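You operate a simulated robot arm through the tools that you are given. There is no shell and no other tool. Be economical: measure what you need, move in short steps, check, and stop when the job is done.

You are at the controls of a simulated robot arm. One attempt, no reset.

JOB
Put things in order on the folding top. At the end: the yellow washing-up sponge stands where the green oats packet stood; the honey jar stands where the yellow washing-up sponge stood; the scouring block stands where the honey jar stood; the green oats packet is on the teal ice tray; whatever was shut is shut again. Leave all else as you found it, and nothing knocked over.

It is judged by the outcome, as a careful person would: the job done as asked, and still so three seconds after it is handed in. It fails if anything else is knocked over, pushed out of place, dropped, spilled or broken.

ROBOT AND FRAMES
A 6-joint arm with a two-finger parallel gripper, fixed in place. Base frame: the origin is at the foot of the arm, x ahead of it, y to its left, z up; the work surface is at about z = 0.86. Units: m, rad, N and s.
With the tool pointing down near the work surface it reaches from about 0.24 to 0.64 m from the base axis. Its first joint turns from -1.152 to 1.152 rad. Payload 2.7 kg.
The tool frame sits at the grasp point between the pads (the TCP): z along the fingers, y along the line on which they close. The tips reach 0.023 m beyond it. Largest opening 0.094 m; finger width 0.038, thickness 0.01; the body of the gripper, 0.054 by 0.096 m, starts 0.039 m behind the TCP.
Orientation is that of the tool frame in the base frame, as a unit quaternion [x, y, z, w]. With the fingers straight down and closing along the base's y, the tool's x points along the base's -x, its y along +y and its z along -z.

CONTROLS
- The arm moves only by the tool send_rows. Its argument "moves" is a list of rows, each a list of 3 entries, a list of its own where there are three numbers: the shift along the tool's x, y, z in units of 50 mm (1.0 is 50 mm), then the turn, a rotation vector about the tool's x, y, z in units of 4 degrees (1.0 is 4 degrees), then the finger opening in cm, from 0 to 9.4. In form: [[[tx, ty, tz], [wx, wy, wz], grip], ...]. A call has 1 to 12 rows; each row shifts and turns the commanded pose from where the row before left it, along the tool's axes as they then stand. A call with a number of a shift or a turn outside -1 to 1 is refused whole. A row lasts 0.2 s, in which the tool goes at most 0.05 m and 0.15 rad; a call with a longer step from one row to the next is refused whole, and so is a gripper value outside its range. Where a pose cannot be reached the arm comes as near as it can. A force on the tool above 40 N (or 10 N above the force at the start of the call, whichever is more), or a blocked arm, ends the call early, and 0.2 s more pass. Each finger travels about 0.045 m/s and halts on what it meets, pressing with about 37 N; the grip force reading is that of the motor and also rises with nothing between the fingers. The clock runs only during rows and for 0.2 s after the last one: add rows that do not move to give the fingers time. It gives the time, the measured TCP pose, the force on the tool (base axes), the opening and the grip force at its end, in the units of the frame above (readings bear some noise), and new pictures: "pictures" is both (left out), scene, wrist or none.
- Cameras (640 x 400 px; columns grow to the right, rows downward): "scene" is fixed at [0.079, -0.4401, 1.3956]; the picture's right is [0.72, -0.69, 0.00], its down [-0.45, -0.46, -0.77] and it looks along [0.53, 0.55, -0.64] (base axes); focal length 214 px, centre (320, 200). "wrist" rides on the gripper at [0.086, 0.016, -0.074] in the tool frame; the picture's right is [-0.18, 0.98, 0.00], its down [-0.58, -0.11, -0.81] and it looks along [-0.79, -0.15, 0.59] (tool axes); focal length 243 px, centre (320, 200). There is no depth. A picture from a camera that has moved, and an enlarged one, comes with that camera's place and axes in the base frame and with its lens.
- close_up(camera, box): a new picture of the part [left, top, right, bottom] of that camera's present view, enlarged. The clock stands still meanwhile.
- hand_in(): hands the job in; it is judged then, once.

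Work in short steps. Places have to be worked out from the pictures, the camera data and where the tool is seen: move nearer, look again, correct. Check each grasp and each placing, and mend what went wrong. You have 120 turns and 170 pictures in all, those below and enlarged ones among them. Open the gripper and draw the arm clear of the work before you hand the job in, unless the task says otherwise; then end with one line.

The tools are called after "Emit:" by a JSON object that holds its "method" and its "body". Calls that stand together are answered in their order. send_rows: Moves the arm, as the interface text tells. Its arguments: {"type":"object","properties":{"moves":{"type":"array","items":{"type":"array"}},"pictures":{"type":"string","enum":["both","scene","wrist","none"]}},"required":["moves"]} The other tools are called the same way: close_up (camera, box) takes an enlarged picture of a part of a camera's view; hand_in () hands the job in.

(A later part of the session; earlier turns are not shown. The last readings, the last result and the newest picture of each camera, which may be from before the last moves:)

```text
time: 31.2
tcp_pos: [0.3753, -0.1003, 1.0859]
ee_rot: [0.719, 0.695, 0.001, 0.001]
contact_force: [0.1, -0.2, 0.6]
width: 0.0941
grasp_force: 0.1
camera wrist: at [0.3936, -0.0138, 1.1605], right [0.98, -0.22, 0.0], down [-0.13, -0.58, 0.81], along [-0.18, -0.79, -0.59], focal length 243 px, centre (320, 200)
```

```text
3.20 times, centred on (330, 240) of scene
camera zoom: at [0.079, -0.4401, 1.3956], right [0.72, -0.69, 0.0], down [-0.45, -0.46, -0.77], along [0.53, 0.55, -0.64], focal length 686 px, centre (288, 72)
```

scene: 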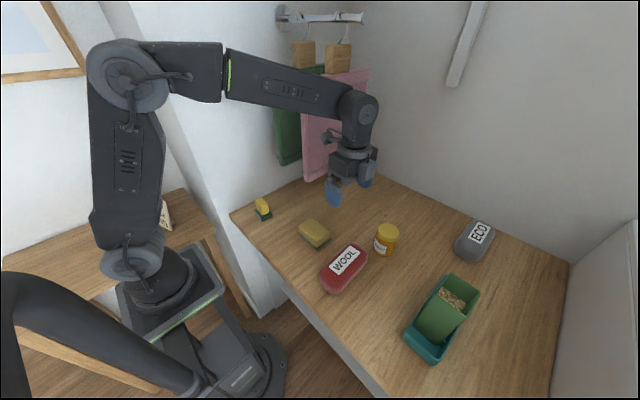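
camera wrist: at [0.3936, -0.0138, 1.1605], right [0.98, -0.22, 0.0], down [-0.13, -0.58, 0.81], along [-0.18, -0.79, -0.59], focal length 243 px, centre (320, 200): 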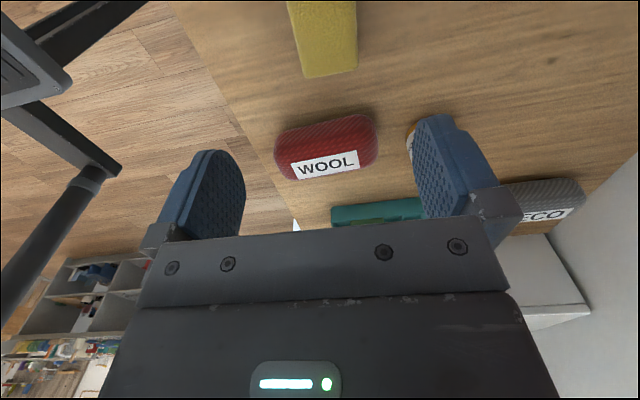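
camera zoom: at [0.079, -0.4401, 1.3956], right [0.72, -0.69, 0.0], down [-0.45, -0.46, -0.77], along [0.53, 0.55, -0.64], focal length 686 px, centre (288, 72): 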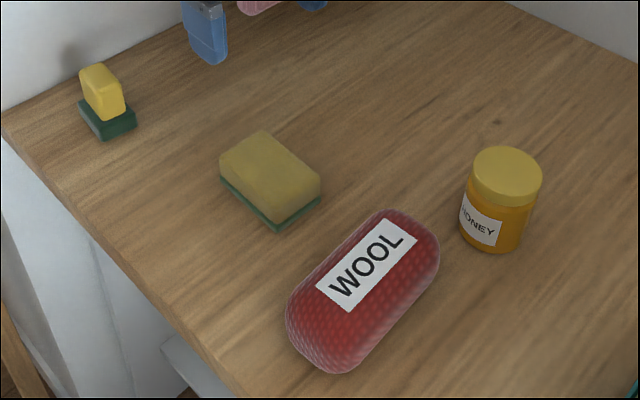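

Sponge measured: ≈0.056×0.08, centre (0.379,-0.102), yaw ≈ -5°, top ≈0.90. Align and descend to z≈0.93 to check.

Emit:
{"method": "send_rows", "body": {"moves": [[[-0.04, 0.08, 0.3], [0, 0, 0.7], 9.4], [[0, 0, 0.8], [0, 0, 0], 9.4], [[0, 0, 0.8], [0, 0, 0], 9.4], [[0, 0, 0.8], [0, 0, 0], 9.4], [[0, 0, 0.4], [0, 0, 0], 9.4], [[0, 0, 0], [0, 0, 0], 9.4]]}}

```text
time: 32.6
tcp_pos: [0.3773, -0.1022, 0.9299]
ee_rot: [0.736, 0.677, 0.0, 0.0]
contact_force: [-0.1, -0.6, -0.7]
width: 0.094
grasp_force: 0.1
camera wrist: at [0.3999, -0.018, 1.0043], right [0.96, -0.27, 0.0], down [-0.16, -0.57, 0.81], along [-0.21, -0.78, -0.59], focal length 243 px, centre (320, 200)
```

scene: 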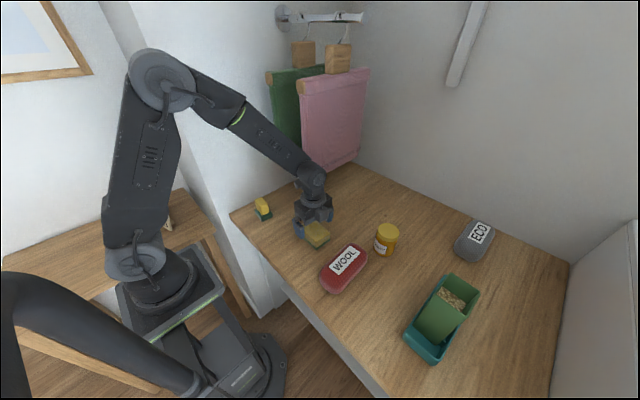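
wrist: 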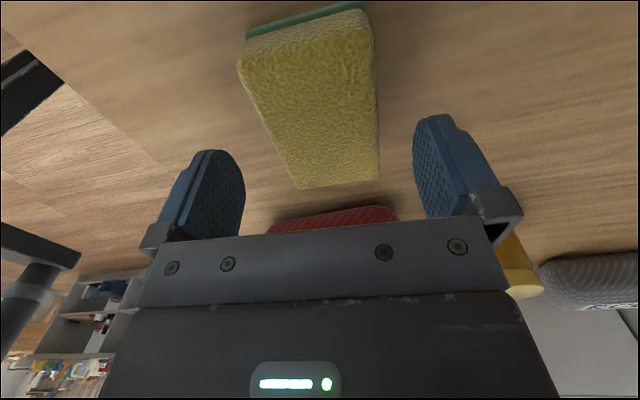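

Well centred to ~4 mm; correct and descend to z≈0.889, then grip.

Emit:
{"method": "send_rows", "body": {"moves": [[[0.04, 0.08, 0.4], [0, 0, 0], 9.4], [[0, 0, 0.4], [0, 0, 0], 9.4], [[0, 0, 0], [0, 0, 0], 7.5], [[0, 0, 0], [0, 0, 0], 6.0], [[0, 0, 0], [0, 0, 0], 5.0], [[0, 0, 0], [0, 0, 0], 4.7], [[0, 0, 0], [0, 0, 0], 4.7]]}}

```text
time: 34.2
tcp_pos: [0.384, -0.1011, 0.8909]
ee_rot: [0.736, 0.677, 0.0, -0.001]
contact_force: [0.2, -0.2, 0.1]
width: 0.059
grasp_force: 36.9
camera wrist: at [0.4057, -0.0167, 0.966], right [0.96, -0.27, 0.0], down [-0.16, -0.57, 0.81], along [-0.21, -0.78, -0.59], focal length 243 px, centre (320, 200)
```

scene: 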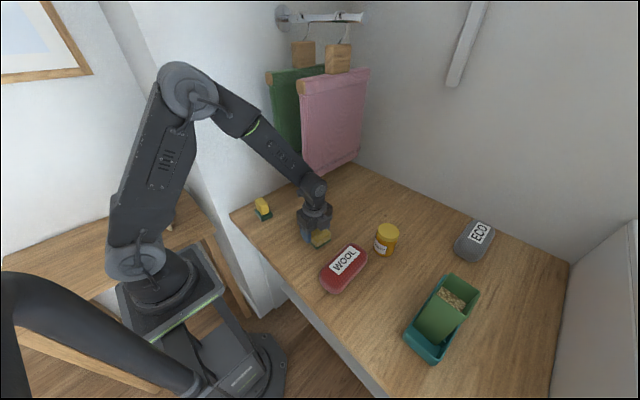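
wrist: 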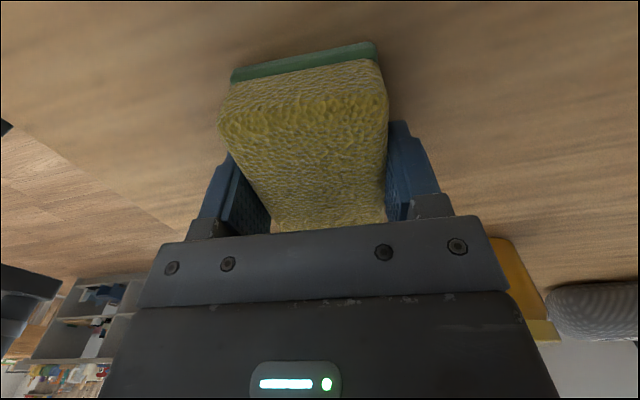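

Sponge held (0.059). Lift 6 cm and carry to the oats' former spot (0.600,-0.160).

Emit:
{"method": "send_rows", "body": {"moves": [[[0, 0, -0.4], [0, 0, 0], 4.7], [[0, 0, -0.8], [0, 0, 0], 4.7], [[-0.1, 0.5, 0], [0, 0, 0], 4.7], [[-0.1, 0.7, 0], [0, 0, 0], 4.7], [[-0.13, 0.7, 0], [0, 0, 0], 4.7], [[-0.13, 0.7, 0], [0, 0, 0], 4.7], [[-0.13, 0.7, 0], [0, 0, 0], 4.7], [[-0.13, 0.7, 0], [0, 0, 0], 4.7], [[-0.11, 0.4, 0], [0, 0, 0], 4.7], [[0, 0, 0], [0, 0, 0], 4.7]]}}

```text
time: 36.0
tcp_pos: [0.5702, -0.1527, 0.948]
ee_rot: [0.724, 0.69, -0.009, -0.009]
contact_force: [-21.7, -0.3, -0.5]
width: 0.0586
grasp_force: 36.9
stopped in row 9: the force on the tool passed its limit (the readings are from after the stop); the commanded pose is now the measured one
camera wrist: at [0.5899, -0.0664, 1.0234], right [0.97, -0.23, -0.02], down [-0.12, -0.58, 0.81], along [-0.2, -0.78, -0.59], focal length 243 px, centre (320, 200)
```

scene: 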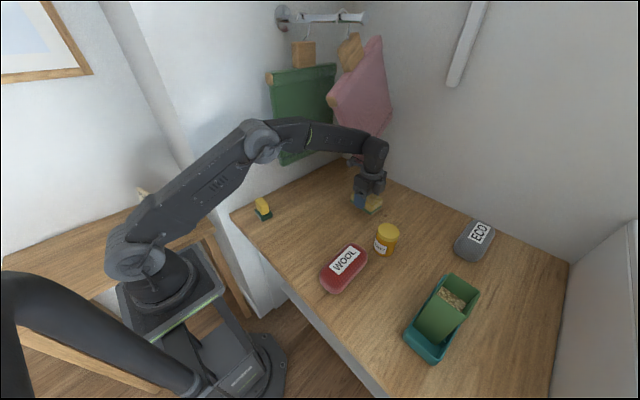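
wrist: 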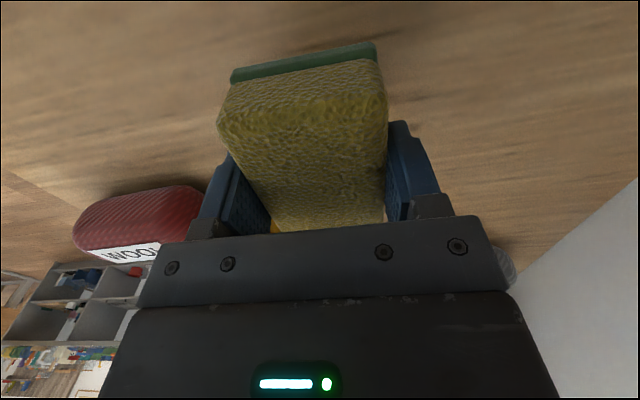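

The camera arm on the +y side has pushed into the hanging pink towel. Back straight out along the path and see whether the towel swings back.

Emit:
{"method": "send_rows", "body": {"moves": [[[0.02, -0.3, 0], [0, 0, 0], 4.7], [[0.02, -0.6, 0], [0, 0, 0], 4.7], [[0.02, -0.7, 0], [0, 0, 0], 4.7], [[0, -0.7, 0], [0, 0, 0], 4.7], [[0, 0, 0], [0, 0, 0], 4.7], [[0, 0, 0], [0, 0, 0], 4.7]]}}

```text
time: 37.4
tcp_pos: [0.4552, -0.1429, 0.9516]
ee_rot: [0.726, 0.688, -0.006, -0.007]
contact_force: [0.6, 0.1, -0.3]
width: 0.0588
grasp_force: 37.2
camera wrist: at [0.4784, -0.0567, 1.0258], right [0.97, -0.24, -0.02], down [-0.12, -0.57, 0.81], along [-0.2, -0.78, -0.59], focal length 243 px, centre (320, 200)
```

scene: 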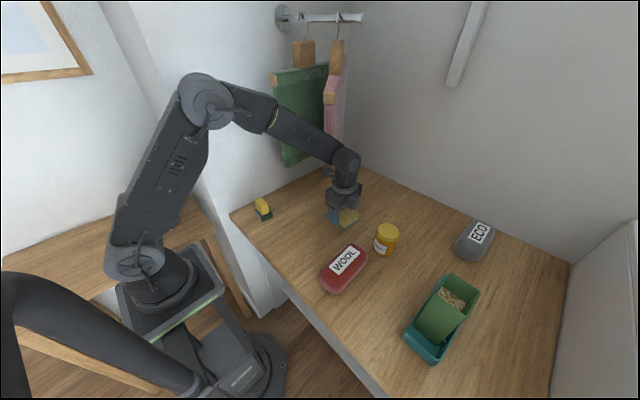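
wrist: 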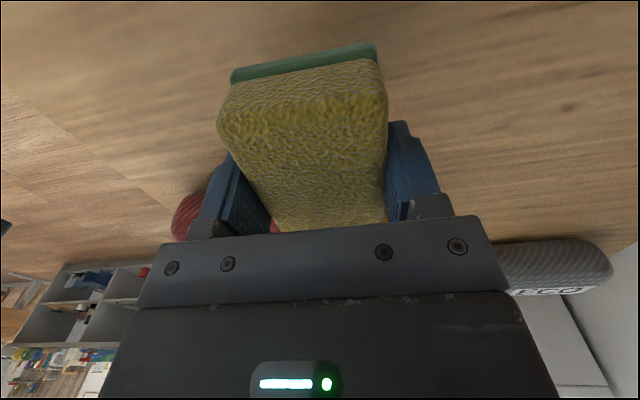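

The towel now swings on its hook. I wait without moving to see how it settles.

Emit:
{"method": "send_rows", "body": {"moves": [[[0, 0, 0], [0, 0, 0], 4.7], [[0, 0, 0], [0, 0, 0], 4.7], [[0, 0, 0], [0, 0, 0], 4.7], [[0, 0, 0], [0, 0, 0], 4.7], [[0, 0, 0], [0, 0, 0], 4.7], [[0, 0, 0], [0, 0, 0], 4.7], [[0, 0, 0], [0, 0, 0], 4.7], [[0, 0, 0], [0, 0, 0], 4.7], [[0, 0, 0], [0, 0, 0], 4.7], [[0, 0, 0], [0, 0, 0], 4.7]], "pictures": "none"}}

Emit:
{"method": "close_up", "body": {"camera": "scene", "box": [250, 0, 410, 220]}}

```text
time: 39.6
tcp_pos: [0.4572, -0.1426, 0.9512]
ee_rot: [0.726, 0.687, -0.008, -0.008]
contact_force: [-0.4, 0.8, -0.1]
width: 0.0587
grasp_force: 36.8
```

```text
1.82 times, centred on (330, 110) of scene
camera zoom: at [0.079, -0.4401, 1.3956], right [0.72, -0.69, 0.0], down [-0.45, -0.46, -0.77], along [0.53, 0.55, -0.64], focal length 390 px, centre (302, 364)
```

zoom: 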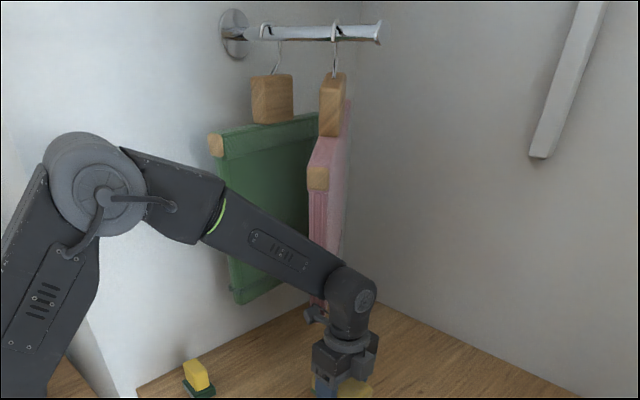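

The towel still hangs but is turned ~35° about its hook; the camera stalk may be touching its lower edge. I lower 4.5 cm (below the towel's bottom) then back away toward the base, and look.

Emit:
{"method": "send_rows", "body": {"moves": [[[0, 0, 0.4], [0, 0, 0], 4.7], [[0, 0, 0.4], [0, 0, 0], 4.7], [[0, -0.6, 0], [0, 0, 0], 4.7], [[0, -0.7, 0], [0, 0, 0], 4.7], [[0, 0, 0], [0, 0, 0], 4.7]]}}

Emit:
{"method": "close_up", "body": {"camera": "scene", "box": [250, 0, 410, 220]}}

```text
time: 40.8
tcp_pos: [0.3908, -0.1389, 0.9142]
ee_rot: [0.726, 0.688, -0.007, -0.007]
contact_force: [0.2, -0.4, 0.0]
width: 0.059
grasp_force: 37.1
camera wrist: at [0.4108, -0.0534, 0.9876], right [0.97, -0.24, -0.02], down [-0.12, -0.57, 0.81], along [-0.2, -0.78, -0.59], focal length 243 px, centre (320, 200)
```

scene: 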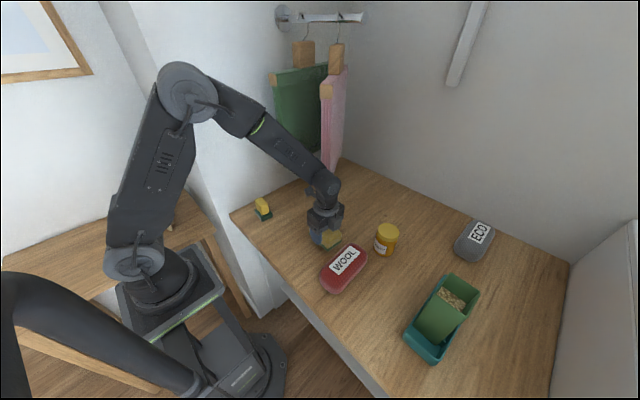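
wrist: 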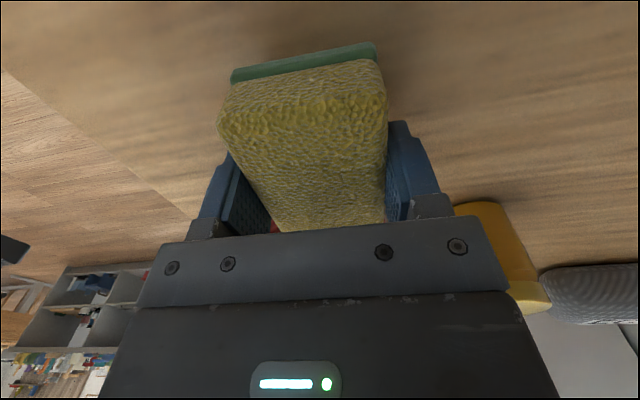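

```text
1.82 times, centred on (330, 110) of scene
camera zoom: at [0.079, -0.4401, 1.3956], right [0.72, -0.69, 0.0], down [-0.45, -0.46, -0.77], along [0.53, 0.55, -0.64], focal length 390 px, centre (302, 364)
```

zoom: 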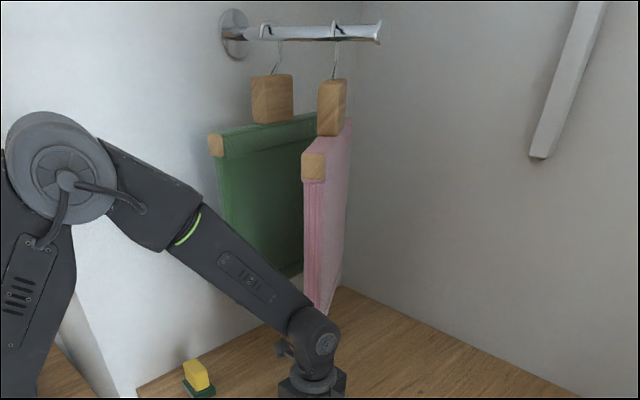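

Towel hangs free now, turned ≈32°. I wait two more seconds to see whether it returns by itself.

Emit:
{"method": "send_rows", "body": {"moves": [[[0, 0, 0], [0, 0, 0], 4.7], [[0, 0, 0], [0, 0, 0], 4.7], [[0, 0, 0], [0, 0, 0], 4.7], [[0, 0, 0], [0, 0, 0], 4.7], [[0, 0, 0], [0, 0, 0], 4.7], [[0, 0, 0], [0, 0, 0], 4.7], [[0, 0, 0], [0, 0, 0], 4.7], [[0, 0, 0], [0, 0, 0], 4.7], [[0, 0, 0], [0, 0, 0], 4.7], [[0, 0, 0], [0, 0, 0], 4.7], [[0, 0, 0], [0, 0, 0], 4.7], [[0, 0, 0], [0, 0, 0], 4.7]], "pictures": "none"}}

Emit:
{"method": "close_up", "body": {"camera": "scene", "box": [250, 0, 410, 220]}}

```text
time: 43.4
tcp_pos: [0.3895, -0.1381, 0.9127]
ee_rot: [0.726, 0.688, -0.008, -0.008]
contact_force: [-0.3, 0.0, -0.5]
width: 0.059
grasp_force: 37.0
```

```text
1.82 times, centred on (330, 110) of scene
camera zoom: at [0.0791, -0.4401, 1.3956], right [0.72, -0.69, 0.0], down [-0.45, -0.46, -0.77], along [0.53, 0.55, -0.64], focal length 390 px, centre (302, 364)
```

zoom: 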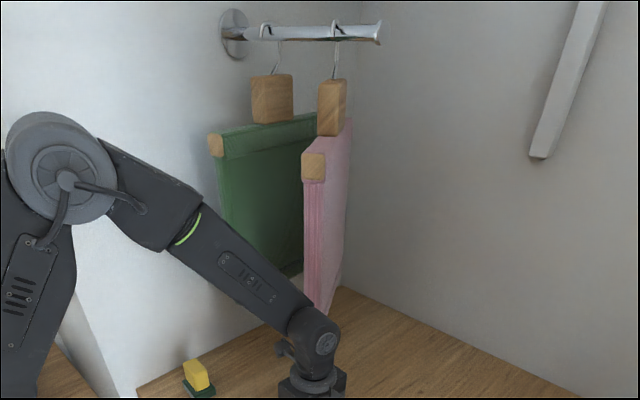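

The towel stays turned, so I'll push it back after freeing the gripper. First park the sponge at a clear spot (0.32,-0.12), fixing the small tool tilt as I go.

Emit:
{"method": "send_rows", "body": {"moves": [[[0, -0.6, 0], [-0.32, 0, 0], 4.7], [[0.2, -0.8, 0], [0, 0, 0], 4.7], [[0.25, 0, 0], [0, 0, 0], 4.7], [[0, 0, 0.2], [0, 0, 0], 4.7], [[0, 0, 0.2], [0, 0, 0], 4.7], [[0, 0, 0], [0, 0, 0], 4.7]]}}

```text
time: 44.8
tcp_pos: [0.3212, -0.1132, 0.8935]
ee_rot: [0.726, 0.688, 0.001, 0.001]
contact_force: [-0.5, -0.3, -1.0]
width: 0.0591
grasp_force: 37.0
camera wrist: at [0.3408, -0.0271, 0.9678], right [0.97, -0.24, 0.0], down [-0.14, -0.57, 0.81], along [-0.19, -0.78, -0.59], focal length 243 px, centre (320, 200)
```

scene: 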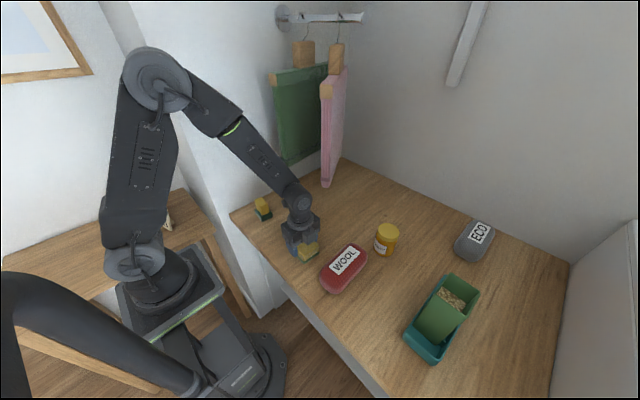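
wrist: 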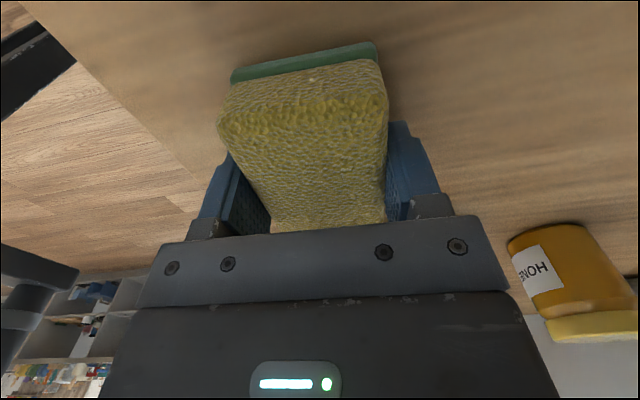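

Lower the last 2.5 mm, release the sponge, and rise.

Emit:
{"method": "send_rows", "body": {"moves": [[[0, 0, 0.05], [0, 0, 0], 4.7], [[0, 0, 0], [0, 0, 0], 6.5], [[0, 0, 0], [0, 0, 0], 8.0], [[0, 0, 0], [0, 0, 0], 9.4], [[0, 0, -0.6], [0, 0, 0], 9.4], [[0, 0, -0.9], [0, 0, 0], 9.4], [[0, 0, -0.9], [0, 0, 0], 9.4], [[0, -0.3, -0.9], [0, 0, 0], 9.4], [[0, 0, 0], [0, 0, 0], 9.4]], "pictures": "scene"}}

```text
time: 46.8
tcp_pos: [0.3045, -0.1115, 1.0555]
ee_rot: [0.726, 0.687, 0.001, 0.001]
contact_force: [0.2, -0.1, -0.1]
width: 0.0939
grasp_force: 0.0
```

scene: 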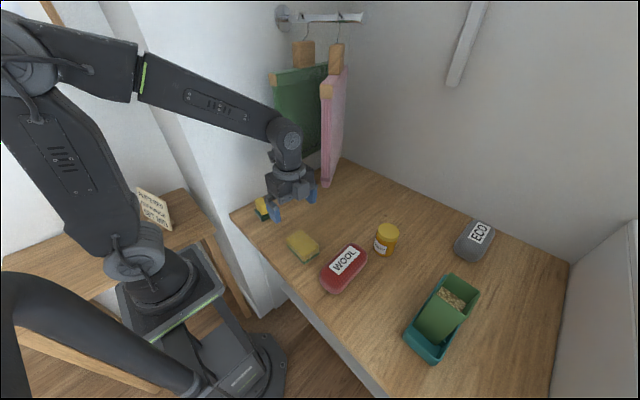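

Sponge parked fine. Now rotate the tool back to yaw ≈ -4° (camera sweeps on the base side); also read the card on the side table.

Emit:
{"method": "send_rows", "body": {"moves": [[[0, 0, 0], [0, 0, -1], 5], [[0, 0, 0], [0, 0, -1], 2], [[0, 0, 0], [0, 0, -1], 0], [[0, 0, 0], [0, 0, -1], 0], [[0, 0, 0], [0, 0, -1], 0], [[0, 0, 0], [0, 0, -1], 0], [[0, 0, 0], [0, 0, -1], 0], [[0, 0, 0], [0, 0, -1], 0], [[0, 0, 0], [0, 0, -1], 0], [[0, 0, 0], [0, 0, -1], 0], [[0, 0, 0], [0, 0, -1], 0]], "pictures": "none"}}

Emit:
{"method": "send_rows", "body": {"moves": [[[0, 0, 0], [0, 0, -1], 0], [[0, 0, 0], [0, 0, -1], 0], [[0, 0, 0], [0, 0, -1], 0], [[0, 0, 0], [0, 0, -1], 0], [[0, 0, 0], [0, 0, -1], 0], [[0, 0, 0], [0, 0, -1], 0], [[0, 0, 0], [0, 0, -1], 0], [[0, 0, 0], [0, 0, -1], 0], [[0, 0, 0], [0, 0, -1], 0], [[0, 0, 0], [0, 0, -1], 0], [[0, 0, 0], [0, 0, -1], 0], [[0, 0, 0], [0, 0, 0], 0]]}}

Emit:
{"method": "close_up", "body": {"camera": "scene", "box": [120, 175, 190, 240]}}

```text
time: 49.2
tcp_pos: [0.3071, -0.1123, 1.0563]
ee_rot: [0.415, 0.91, -0.001, 0.001]
contact_force: [0.2, 0.8, 0.2]
width: 0.0
grasp_force: 37.1
```

```text
time: 51.8
tcp_pos: [0.3068, -0.1115, 1.0564]
ee_rot: [0.044, 0.999, -0.001, 0.001]
contact_force: [-0.6, -0.1, -0.4]
width: 0.0
grasp_force: 37.2
camera wrist: at [0.2202, -0.0877, 1.1301], right [0.27, 0.96, 0.0], down [0.57, -0.16, 0.81], along [0.78, -0.22, -0.59], focal length 243 px, centre (320, 200)
```

scene: 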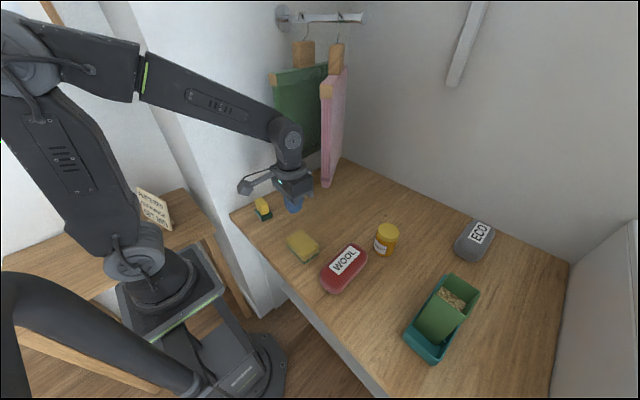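
wrist: 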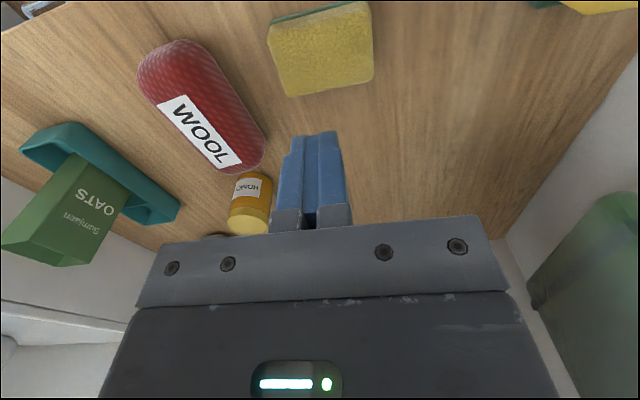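

```text
6.15 times, centred on (155, 208) of scene
camera zoom: at [0.079, -0.4401, 1.3956], right [0.72, -0.69, 0.0], down [-0.45, -0.46, -0.77], along [0.53, 0.55, -0.64], focal length 1320 px, centre (1335, 154)
```

zoom: 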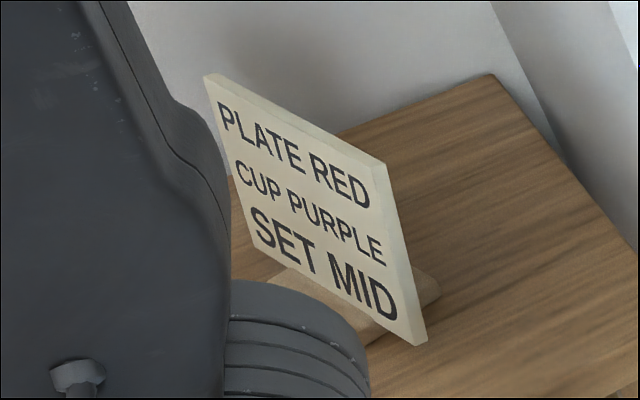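

The card is unrelated. Now swing round to the -y side of the turned towel: via (0.36,-0.20) to (0.45,-0.20), fingers closed.

Emit:
{"method": "send_rows", "body": {"moves": [[[0, -0.85, 0], [0, 0, 0], 0], [[-0.3, -0.85, 0], [0, 0, 0], 0], [[-0.9, 0, 0], [0, 0, 0], 0], [[-0.9, 0.08, 0], [0, 0, 0], 0], [[-0.8, 0.08, 0], [0, 0, 0], 0], [[0, 0, 0], [0, 0, 0], 0]]}}

```text
time: 53.2
tcp_pos: [0.4437, -0.2011, 1.0552]
ee_rot: [0.044, 0.999, 0.0, 0.001]
contact_force: [0.4, 0.1, 0.2]
width: 0.0004
grasp_force: 37.0
camera wrist: at [0.3584, -0.1766, 1.1302], right [0.27, 0.96, 0.0], down [0.57, -0.16, 0.81], along [0.78, -0.22, -0.59], focal length 243 px, centre (320, 200)
```

scene: 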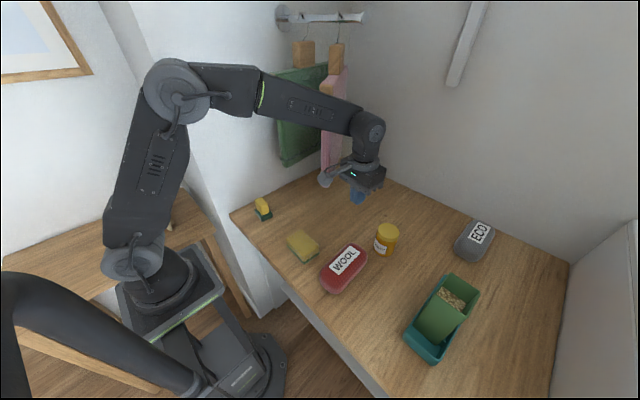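
wrist: 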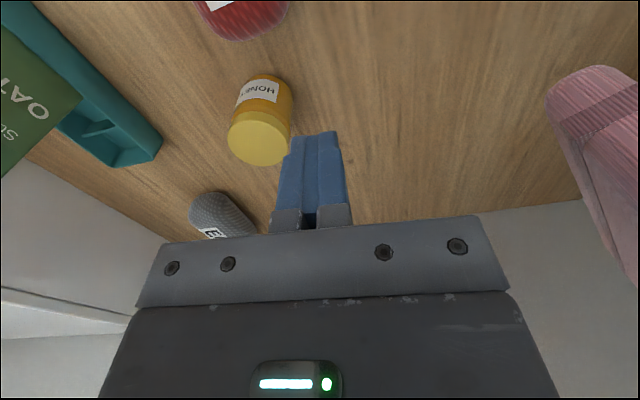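

Towel's near lower corner is visible at right of the wrist view. Advance +y in small steps to push it.

Emit:
{"method": "send_rows", "body": {"moves": [[[0, 0.4, 0], [0, 0, 0], 0], [[0, 0.4, 0], [0, 0, 0], 0], [[0, 0.4, 0], [0, 0, 0], 0], [[0, 0, 0], [0, 0, 0], 0]]}}

```text
time: 54.2
tcp_pos: [0.4483, -0.1416, 1.0552]
ee_rot: [0.044, 0.999, -0.001, 0.0]
contact_force: [1.1, 0.1, 0.2]
width: 0.0001
grasp_force: 37.2
camera wrist: at [0.363, -0.1168, 1.1301], right [0.27, 0.96, 0.0], down [0.57, -0.16, 0.81], along [0.78, -0.22, -0.59], focal length 243 px, centre (320, 200)
```

scene: 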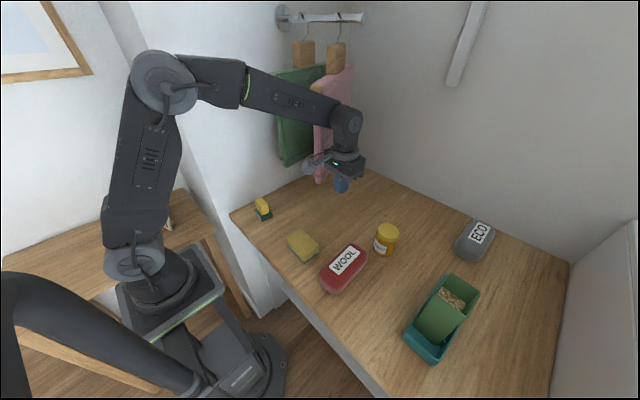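
wrist: 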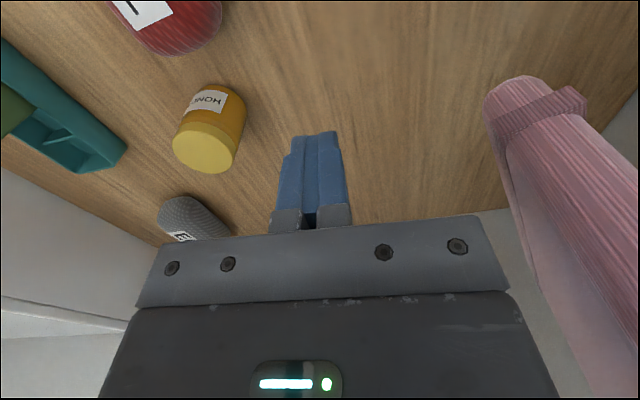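

It is turning back (near bar end now y≈-0.06 vs -0.023 originally). Push about 2.5 cm more.

Emit:
{"method": "send_rows", "body": {"moves": [[[0, 0.25, 0], [0, 0, 0], 0], [[0, 0.25, 0], [0, 0, 0], 0], [[0, 0, 0], [0, 0, 0], 0], [[0, 0, 0], [0, 0, 0], 0]]}}

```text
time: 55.2
tcp_pos: [0.4515, -0.1151, 1.0558]
ee_rot: [0.045, 0.999, -0.001, 0.001]
contact_force: [0.4, 0.6, -0.6]
width: 0.0
grasp_force: 36.9
camera wrist: at [0.365, -0.0924, 1.1308], right [0.27, 0.96, 0.0], down [0.57, -0.16, 0.81], along [0.78, -0.22, -0.59], focal length 243 px, centre (320, 200)
```

scene: 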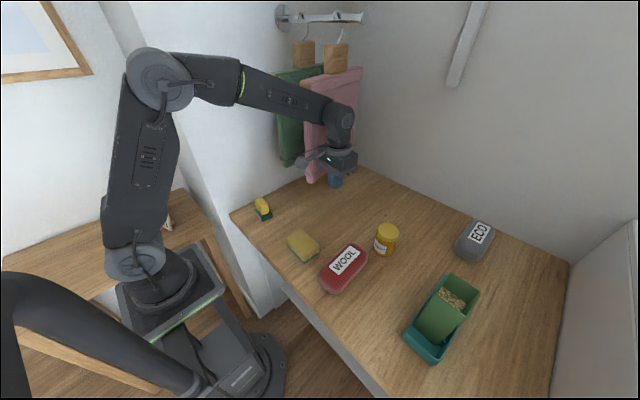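
wrist: 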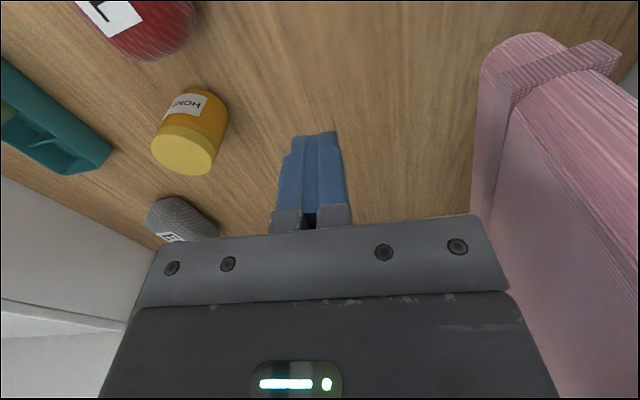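

Nearly back: bar now (303,85)–(362,70) vs original (298,85)–(370,72). Push 1 cm more.

Emit:
{"method": "send_rows", "body": {"moves": [[[0, 0.2, 0], [0, 0, 0], 0], [[0, 0, 0], [0, 0, 0], 0], [[0, 0, 0], [0, 0, 0], 0]], "pictures": "scene"}}

Emit:
{"method": "close_up", "body": {"camera": "scene", "box": [250, 0, 410, 220]}}

```text
time: 56.0
tcp_pos: [0.4516, -0.1052, 1.0568]
ee_rot: [0.045, 0.999, -0.001, 0.002]
contact_force: [-0.1, 0.8, -0.3]
width: 0.0
grasp_force: 37.5
```

scene: 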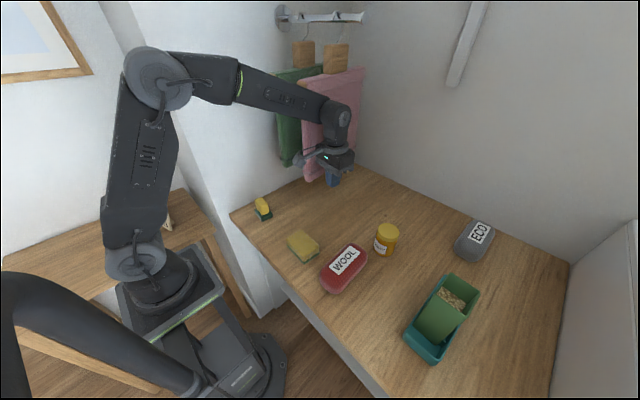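

```text
1.82 times, centred on (330, 110) of scene
camera zoom: at [0.079, -0.4401, 1.3956], right [0.72, -0.69, 0.0], down [-0.45, -0.46, -0.77], along [0.53, 0.55, -0.64], focal length 390 px, centre (302, 364)
```

zoom: 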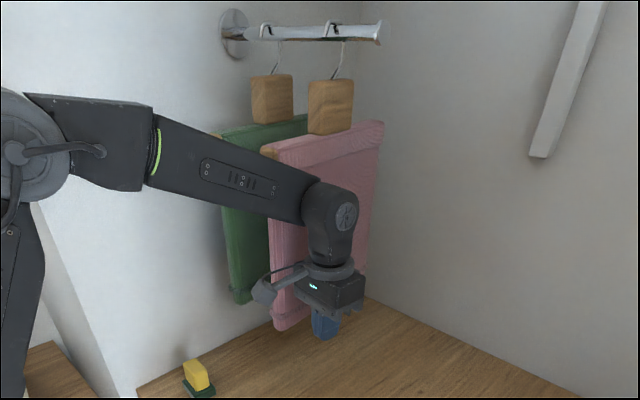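

Looks nearly in line with its original attitude, but the gripper is leaning on it; I retract -y and see how it hangs.

Emit:
{"method": "send_rows", "body": {"moves": [[[0, -0.2, 0], [0, 0, 0], 0], [[0, -0.4, 0], [0, 0, 0], 0], [[0, -0.7, 0], [0, 0, 0], 0], [[0, -0.7, 0], [0, 0, 0], 0], [[0, -0.7, 0], [0, 0, 0], 0], [[0.5, -0.5, 0], [0, 0, 0], 0], [[0.8, 0, 0], [0, 0, 0], 0], [[0.8, 0, 0], [0, 0, 0], 0], [[0, 0, 0], [0, 0, 0], 0], [[0, 0, 0], [0, 0, 0], 0]], "pictures": "scene"}}

Emit:
{"method": "close_up", "body": {"camera": "scene", "box": [250, 0, 410, 220]}}

```text
time: 58.2
tcp_pos: [0.3334, -0.2559, 1.0579]
ee_rot: [0.045, 0.999, -0.001, 0.0]
contact_force: [0.6, 0.2, -0.8]
width: 0.0
grasp_force: 37.2
```

scene: 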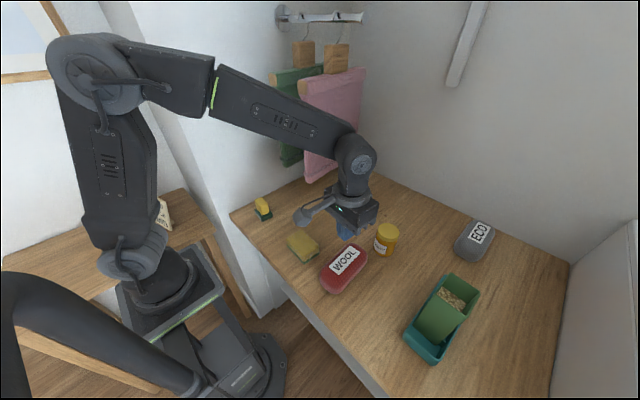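

```text
1.82 times, centred on (330, 110) of scene
camera zoom: at [0.079, -0.4401, 1.3956], right [0.72, -0.69, 0.0], down [-0.45, -0.46, -0.77], along [0.53, 0.55, -0.64], focal length 390 px, centre (302, 364)
```

zoom: 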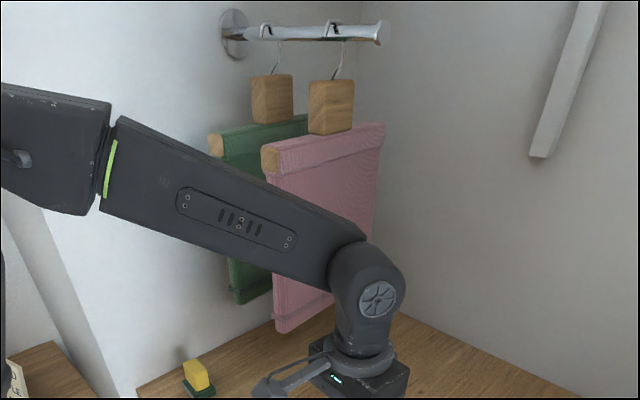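

The towel hangs nearly as before, roughly 6° still off. One more gentle nudge of ~1.2 cm further, then retract.

Emit:
{"method": "send_rows", "body": {"moves": [[[-0.8, 0.2, 0], [0, 0, 0], 0], [[-0.8, 0.2, 0], [0, 0, 0], 0], [[-0.75, 0.3, 0], [0, 0, 0], 0], [[0, 0.7, 0], [0, 0, 0], 0], [[0, 0.7, 0], [0, 0, 0], 0], [[0, 0.5, 0], [0, 0, 0], 0], [[0, 0.3, 0], [0, 0, 0], 0], [[0, 0.25, 0], [0, 0, 0], 0], [[0, 0.25, 0], [0, 0, 0], 0], [[0, 0, 0], [0, 0, 0], 0]], "pictures": "none"}}

Emit:
{"method": "close_up", "body": {"camera": "scene", "box": [250, 0, 410, 220]}}

```text
time: 60.4
tcp_pos: [0.4656, -0.0971, 1.0568]
ee_rot: [0.044, 0.999, -0.001, 0.001]
contact_force: [0.2, -0.1, 0.7]
width: 0.0001
grasp_force: 37.7
```

```text
1.82 times, centred on (330, 110) of scene
camera zoom: at [0.0791, -0.4401, 1.3956], right [0.72, -0.69, 0.0], down [-0.45, -0.46, -0.77], along [0.53, 0.55, -0.64], focal length 390 px, centre (302, 364)
```

zoom: 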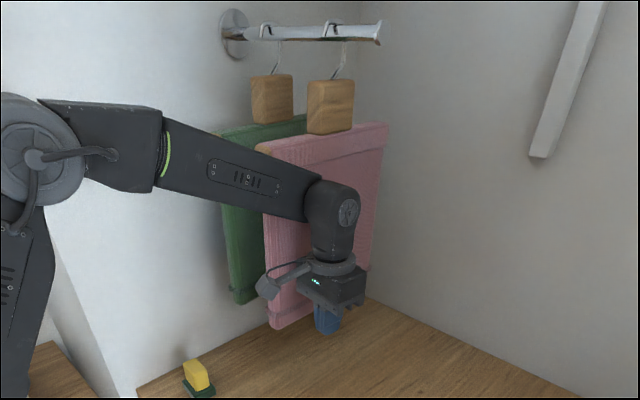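

Bar now (295,81)–(368,70): orientation matches the original. Retract and go over the parked sponge, opening the gripper.

Emit:
{"method": "send_rows", "body": {"moves": [[[0, -0.3, 0], [0, 0, 0], 0], [[0, -0.7, 0], [0, 0, 0], 0], [[0, -0.7, 0], [0, 0, 0], 0], [[0, -0.7, 0], [0, 0, 0], 0], [[0.9, 0, 0], [0, 0, 0], 3], [[0.9, 0, 0], [0, 0, 0], 5], [[0.9, 0, 0], [0, 0, 0], 7], [[0.17, 0.7, 0], [0, 0, 0], 9], [[0, 0.7, 0], [0, 0, 0], 9.4], [[0, 0.5, 0], [0, 0, 0], 9.4], [[0, 0, 0], [0, 0, 0], 9.4], [[0, 0, 0], [0, 0, 0], 9.4]]}}

Emit:
{"method": "close_up", "body": {"camera": "scene", "box": [250, 0, 410, 220]}}

```text
time: 63.0
tcp_pos: [0.3207, -0.1121, 1.0585]
ee_rot: [0.045, 0.999, -0.001, 0.001]
contact_force: [0.3, -0.1, -0.1]
width: 0.0942
grasp_force: 0.0
camera wrist: at [0.235, -0.0879, 1.1324], right [0.27, 0.96, 0.0], down [0.57, -0.16, 0.81], along [0.78, -0.22, -0.59], focal length 243 px, centre (320, 200)
```

scene: 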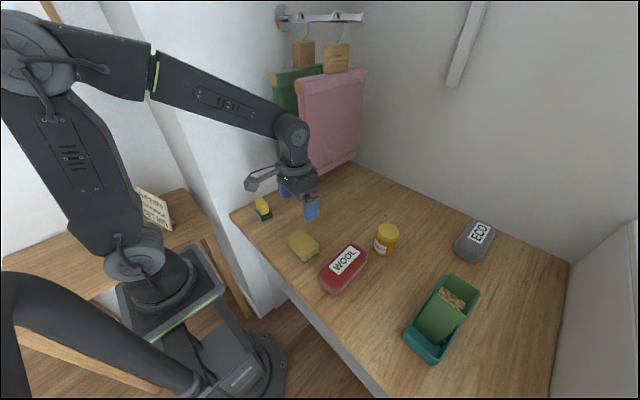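
wrist: 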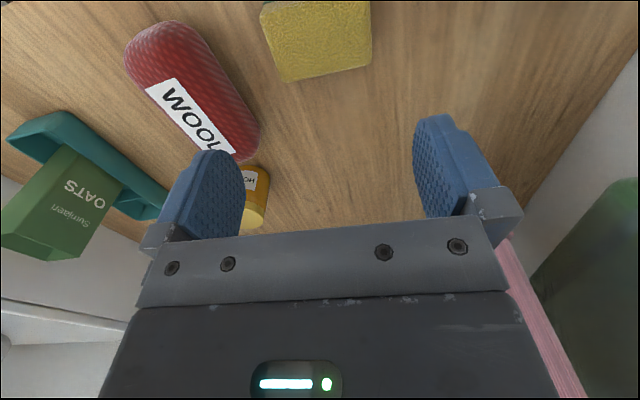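

```text
1.82 times, centred on (330, 110) of scene
camera zoom: at [0.079, -0.4401, 1.3956], right [0.72, -0.69, 0.0], down [-0.45, -0.46, -0.77], along [0.53, 0.55, -0.64], focal length 390 px, centre (302, 364)
```

zoom: 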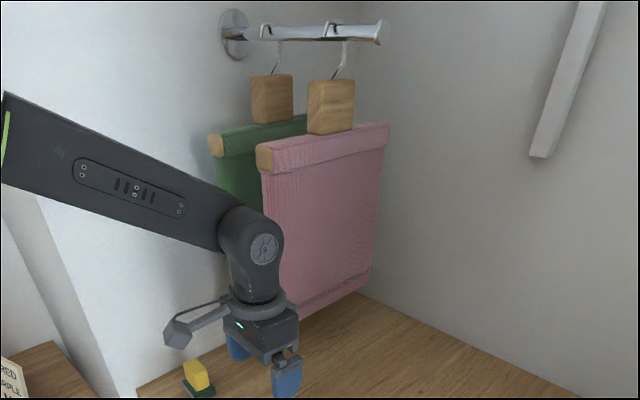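

Towel is back in place within about a centimetre. Sponge centre measured (0.320,-0.114), aligned with the tool; descend to z≈0.93 with a small y correction.

Emit:
{"method": "send_rows", "body": {"moves": [[[0, -0.04, 0.8], [0, 0, 0], 9.4], [[0, 0, 0.9], [0, 0, 0], 9.4], [[0, 0, 0.8], [0, 0, 0], 9.4], [[0, 0, 0], [0, 0, 0], 9.4]], "pictures": "wrist"}}

```text
time: 64.0
tcp_pos: [0.3212, -0.1135, 0.9312]
ee_rot: [0.044, 0.999, -0.001, 0.0]
contact_force: [0.5, 1.0, -1.0]
width: 0.0941
grasp_force: 0.1
camera wrist: at [0.2353, -0.0904, 1.0053], right [0.27, 0.96, 0.0], down [0.57, -0.16, 0.81], along [0.78, -0.22, -0.59], focal length 243 px, centre (320, 200)
```

wrist: 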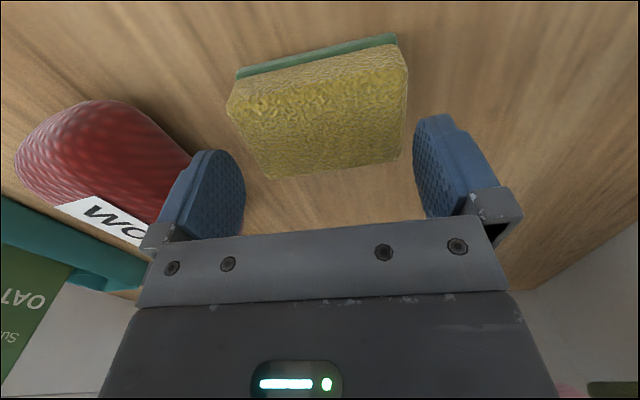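

Sponge ~0.085 long between 0.094 fingers – centred. Descend in small steps watching force.

Emit:
{"method": "send_rows", "body": {"moves": [[[0, 0, 0.25], [0, 0, 0], 9.4], [[0, 0, 0.2], [0, 0, 0], 9.4], [[0, 0, 0.2], [0, 0, 0], 9.4], [[0, 0, 0.15], [0, 0, 0], 9.4], [[0, 0, 0], [0, 0, 0], 9.4]], "pictures": "wrist"}}

```text
time: 65.2
tcp_pos: [0.3207, -0.1131, 0.891]
ee_rot: [0.044, 0.999, -0.001, 0.002]
contact_force: [-0.2, 0.7, 0.4]
width: 0.0941
grasp_force: 0.1
camera wrist: at [0.2345, -0.0895, 0.9651], right [0.27, 0.96, 0.0], down [0.57, -0.16, 0.81], along [0.78, -0.22, -0.59], focal length 243 px, centre (320, 200)
```

wrist: 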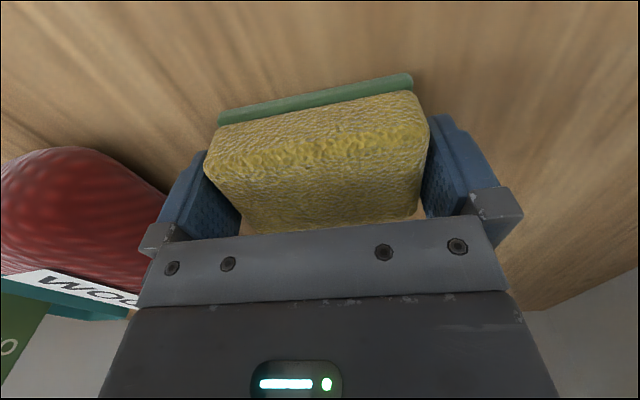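

Straddled without contact. Close, lift, and begin the move outward, keeping y well clear of the towel.

Emit:
{"method": "send_rows", "body": {"moves": [[[0, 0, 0], [0, 0, 0], 8.5], [[0, 0, 0], [0, 0, 0], 7.5], [[0, 0, 0], [0, 0, 0], 7.5], [[0, 0, 0], [0, 0, 0], 7.5], [[0, 0, -0.3], [0, 0, 0], 7.5], [[0, 0, -0.5], [0, 0, 0], 7.5], [[0, 0, -0.5], [0, 0, 0], 7.5], [[0, 0, 0], [0, 0, 0], 7.5]]}}

```text
time: 67.0
tcp_pos: [0.3196, -0.1115, 0.957]
ee_rot: [0.044, 0.999, -0.002, 0.001]
contact_force: [0.8, 0.8, 0.1]
width: 0.0896
grasp_force: 36.6
camera wrist: at [0.2339, -0.0875, 1.0308], right [0.27, 0.96, 0.0], down [0.57, -0.16, 0.81], along [0.78, -0.22, -0.59], focal length 243 px, centre (320, 200)
```

scene: 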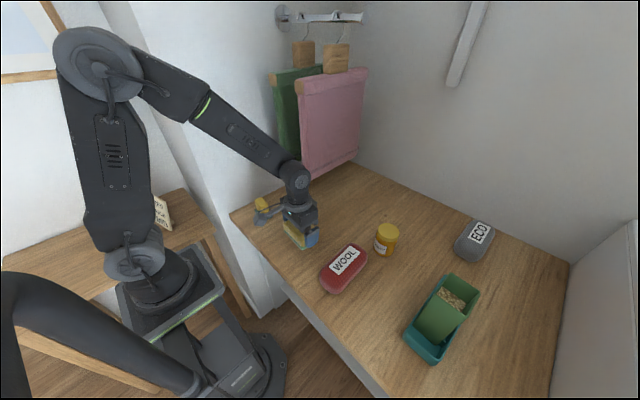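
wrist: 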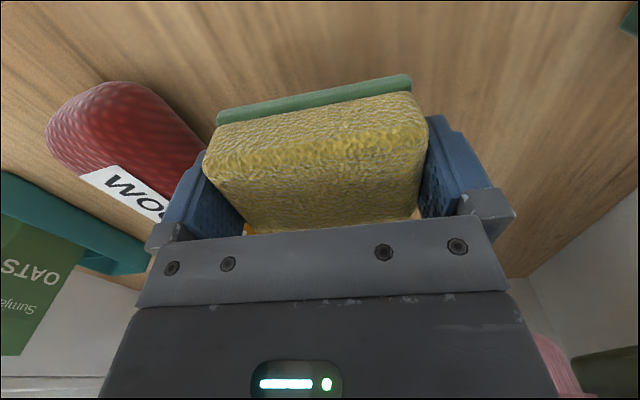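

Sponge held at 0.090. Raise slightly, shift -y, then go forward to (0.600,-0.160) with the camera on the base side.

Emit:
{"method": "send_rows", "body": {"moves": [[[0, -0.25, -0.3], [0, 0, 0], 7.5], [[0, -0.25, -0.3], [0, 0, 0], 7.5], [[-0.7, 0, 0], [0, 0, 0], 7.5], [[-0.7, 0, 0], [0, 0, 0], 7.5], [[-0.7, 0, 0], [0, 0, 0], 7.5], [[-0.7, 0, 0], [0, 0, 0], 7.5], [[-0.7, 0, 0], [0, 0, 0], 7.5], [[-0.7, 0, 0], [0, 0, 0], 7.5], [[-0.7, 0, 0], [0, 0, 0], 7.5], [[-0.5, 0, 0], [0, 0, 0], 7.5], [[-0.2, 0, 0], [0, 0, 0], 7.5], [[0, 0, 0], [0, 0, 0], 7.5]]}}

```text
time: 69.6
tcp_pos: [0.5961, -0.1624, 0.986]
ee_rot: [0.044, 0.999, -0.002, 0.001]
contact_force: [0.0, -0.6, 0.7]
width: 0.0892
grasp_force: 36.8
camera wrist: at [0.5107, -0.1382, 1.0608], right [0.27, 0.96, 0.0], down [0.57, -0.16, 0.81], along [0.78, -0.22, -0.59], focal length 243 px, centre (320, 200)
```

scene: 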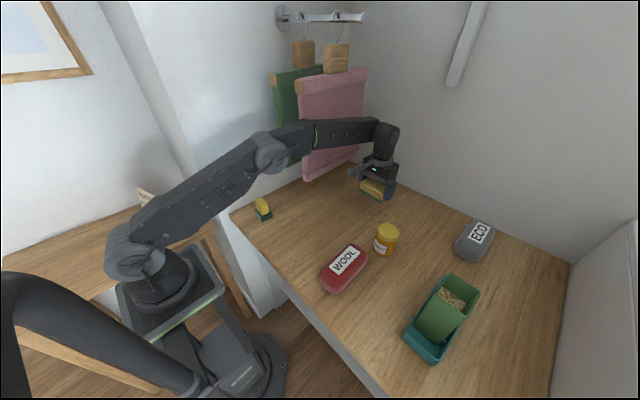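
wrist: 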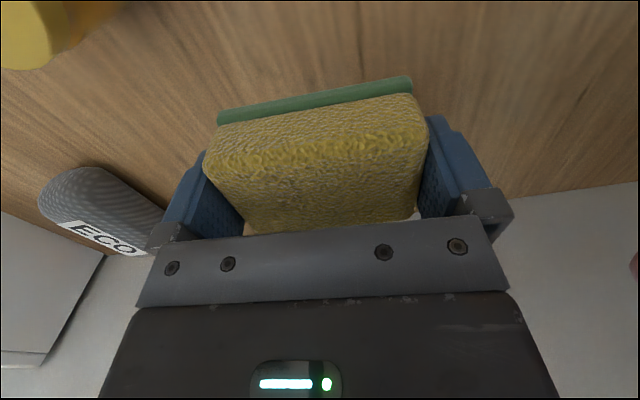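

No towel contact. Trim +4 mm x / +2 mm y and lower to z≈0.892.

Emit:
{"method": "send_rows", "body": {"moves": [[[-0.08, 0.05, 0.3], [0, 0, 0], 7.5], [[0, 0, 0.6], [0, 0, 0], 7.5], [[0, 0, 0.6], [0, 0, 0], 7.5], [[0, 0, 0.3], [0, 0, 0], 7.5], [[0, 0, 0.06], [0, 0, 0], 7.5], [[0, 0, 0], [0, 0, 0], 7.5]], "pictures": "scene"}}

```text
time: 71.0
tcp_pos: [0.6017, -0.1606, 0.8934]
ee_rot: [0.044, 0.999, -0.001, 0.001]
contact_force: [-0.4, -0.2, -1.0]
width: 0.0893
grasp_force: 37.4
```

scene: 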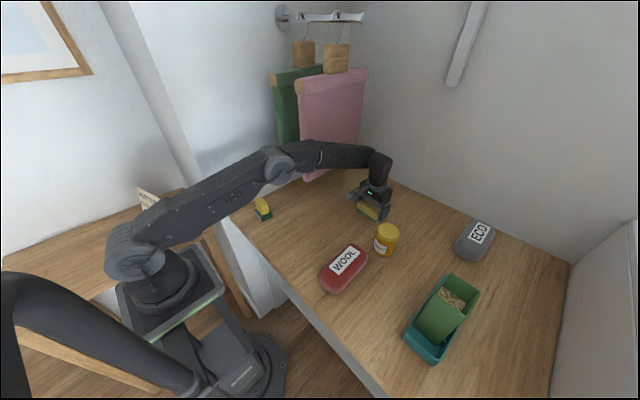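

Lower the last 2 mm, release, and rise straight up.

Emit:
{"method": "send_rows", "body": {"moves": [[[0, 0, 0.04], [0, 0, 0], 7.5], [[0, 0, 0], [0, 0, 0], 9.4], [[0, 0, 0], [0, 0, 0], 9.4], [[0, 0, 0], [0, 0, 0], 9.4], [[0, 0, -0.3], [0, 0, 0], 9.4], [[0, 0, -0.5], [0, 0, 0], 9.4], [[0, 0, -0.7], [0, 0, 0], 9.4], [[0.4, -0.2, -0.6], [0, 0, 0], 9.4], [[0.8, -0.2, -0.2], [0, 0, 0], 9.4], [[0.9, -0.2, 0], [0, 0, 0], 9.4], [[0, 0, 0], [0, 0, 0], 9.4]]}}

```text
time: 73.4
tcp_pos: [0.4922, -0.1805, 1.0063]
ee_rot: [0.045, 0.999, -0.001, 0.001]
contact_force: [0.5, -0.1, 0.4]
width: 0.094
grasp_force: 0.0
camera wrist: at [0.4072, -0.1564, 1.0815], right [0.27, 0.96, 0.0], down [0.57, -0.16, 0.81], along [0.78, -0.22, -0.59], focal length 243 px, centre (320, 200)
```

scene: 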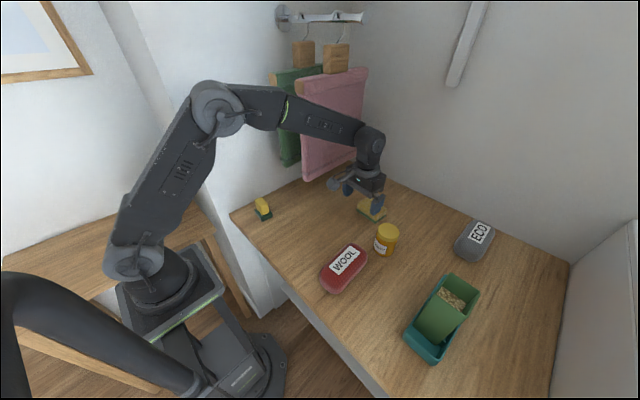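
wrist: 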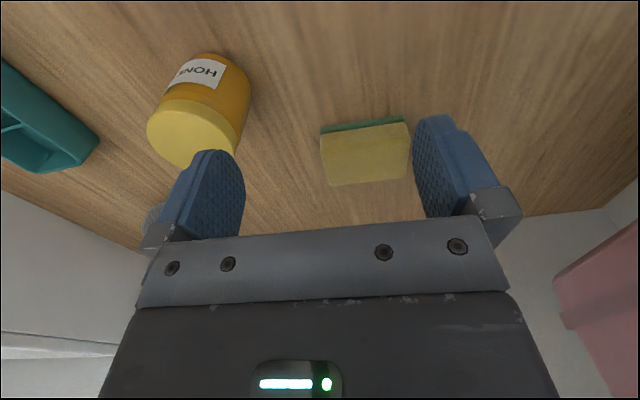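

Sponge now at the oats' old place. Next the honey jar, estimated (0.493,-0.285), top ≈0.935; move above it.

Emit:
{"method": "send_rows", "body": {"moves": [[[0, -0.6, 0], [0, 0, 0], 9.4], [[-0.1, -0.7, 0], [0, 0, 0], 9.4], [[-0.1, -0.75, 0], [0, 0, 0], 9.4], [[0, 0, 0], [0, 0, 0], 9.4]], "pictures": "wrist"}}

Emit:
{"method": "close_up", "body": {"camera": "scene", "box": [340, 180, 420, 270]}}

```text
time: 74.4
tcp_pos: [0.494, -0.2837, 1.006]
ee_rot: [0.044, 0.999, -0.001, 0.001]
contact_force: [0.3, -0.4, -0.4]
width: 0.094
grasp_force: 0.0
camera wrist: at [0.4084, -0.2595, 1.0806], right [0.27, 0.96, 0.0], down [0.57, -0.16, 0.81], along [0.78, -0.22, -0.59], focal length 243 px, centre (320, 200)
```

wrist: 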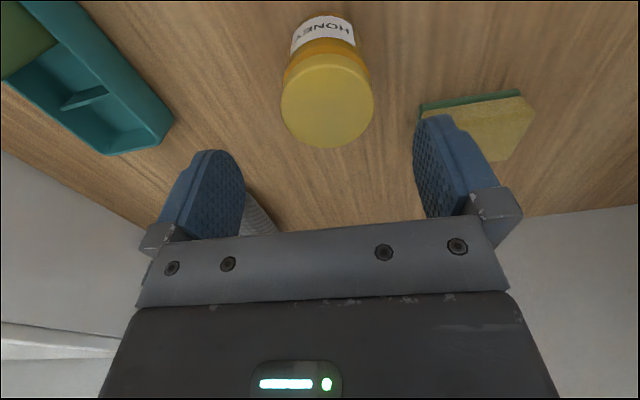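

```text
4.44 times, centred on (380, 225) of scene
camera zoom: at [0.079, -0.4401, 1.3956], right [0.72, -0.69, 0.0], down [-0.45, -0.46, -0.77], along [0.53, 0.55, -0.64], focal length 953 px, centre (53, 89)
```

zoom: 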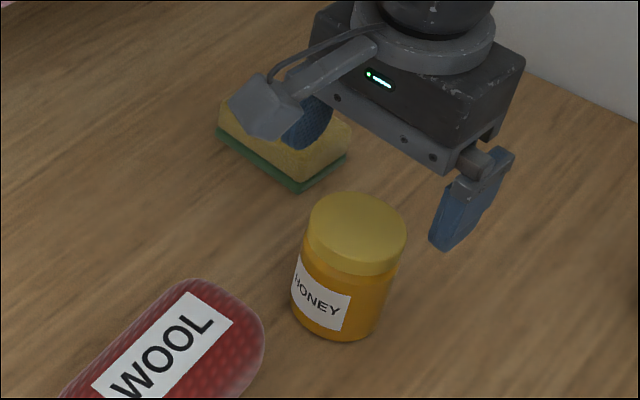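

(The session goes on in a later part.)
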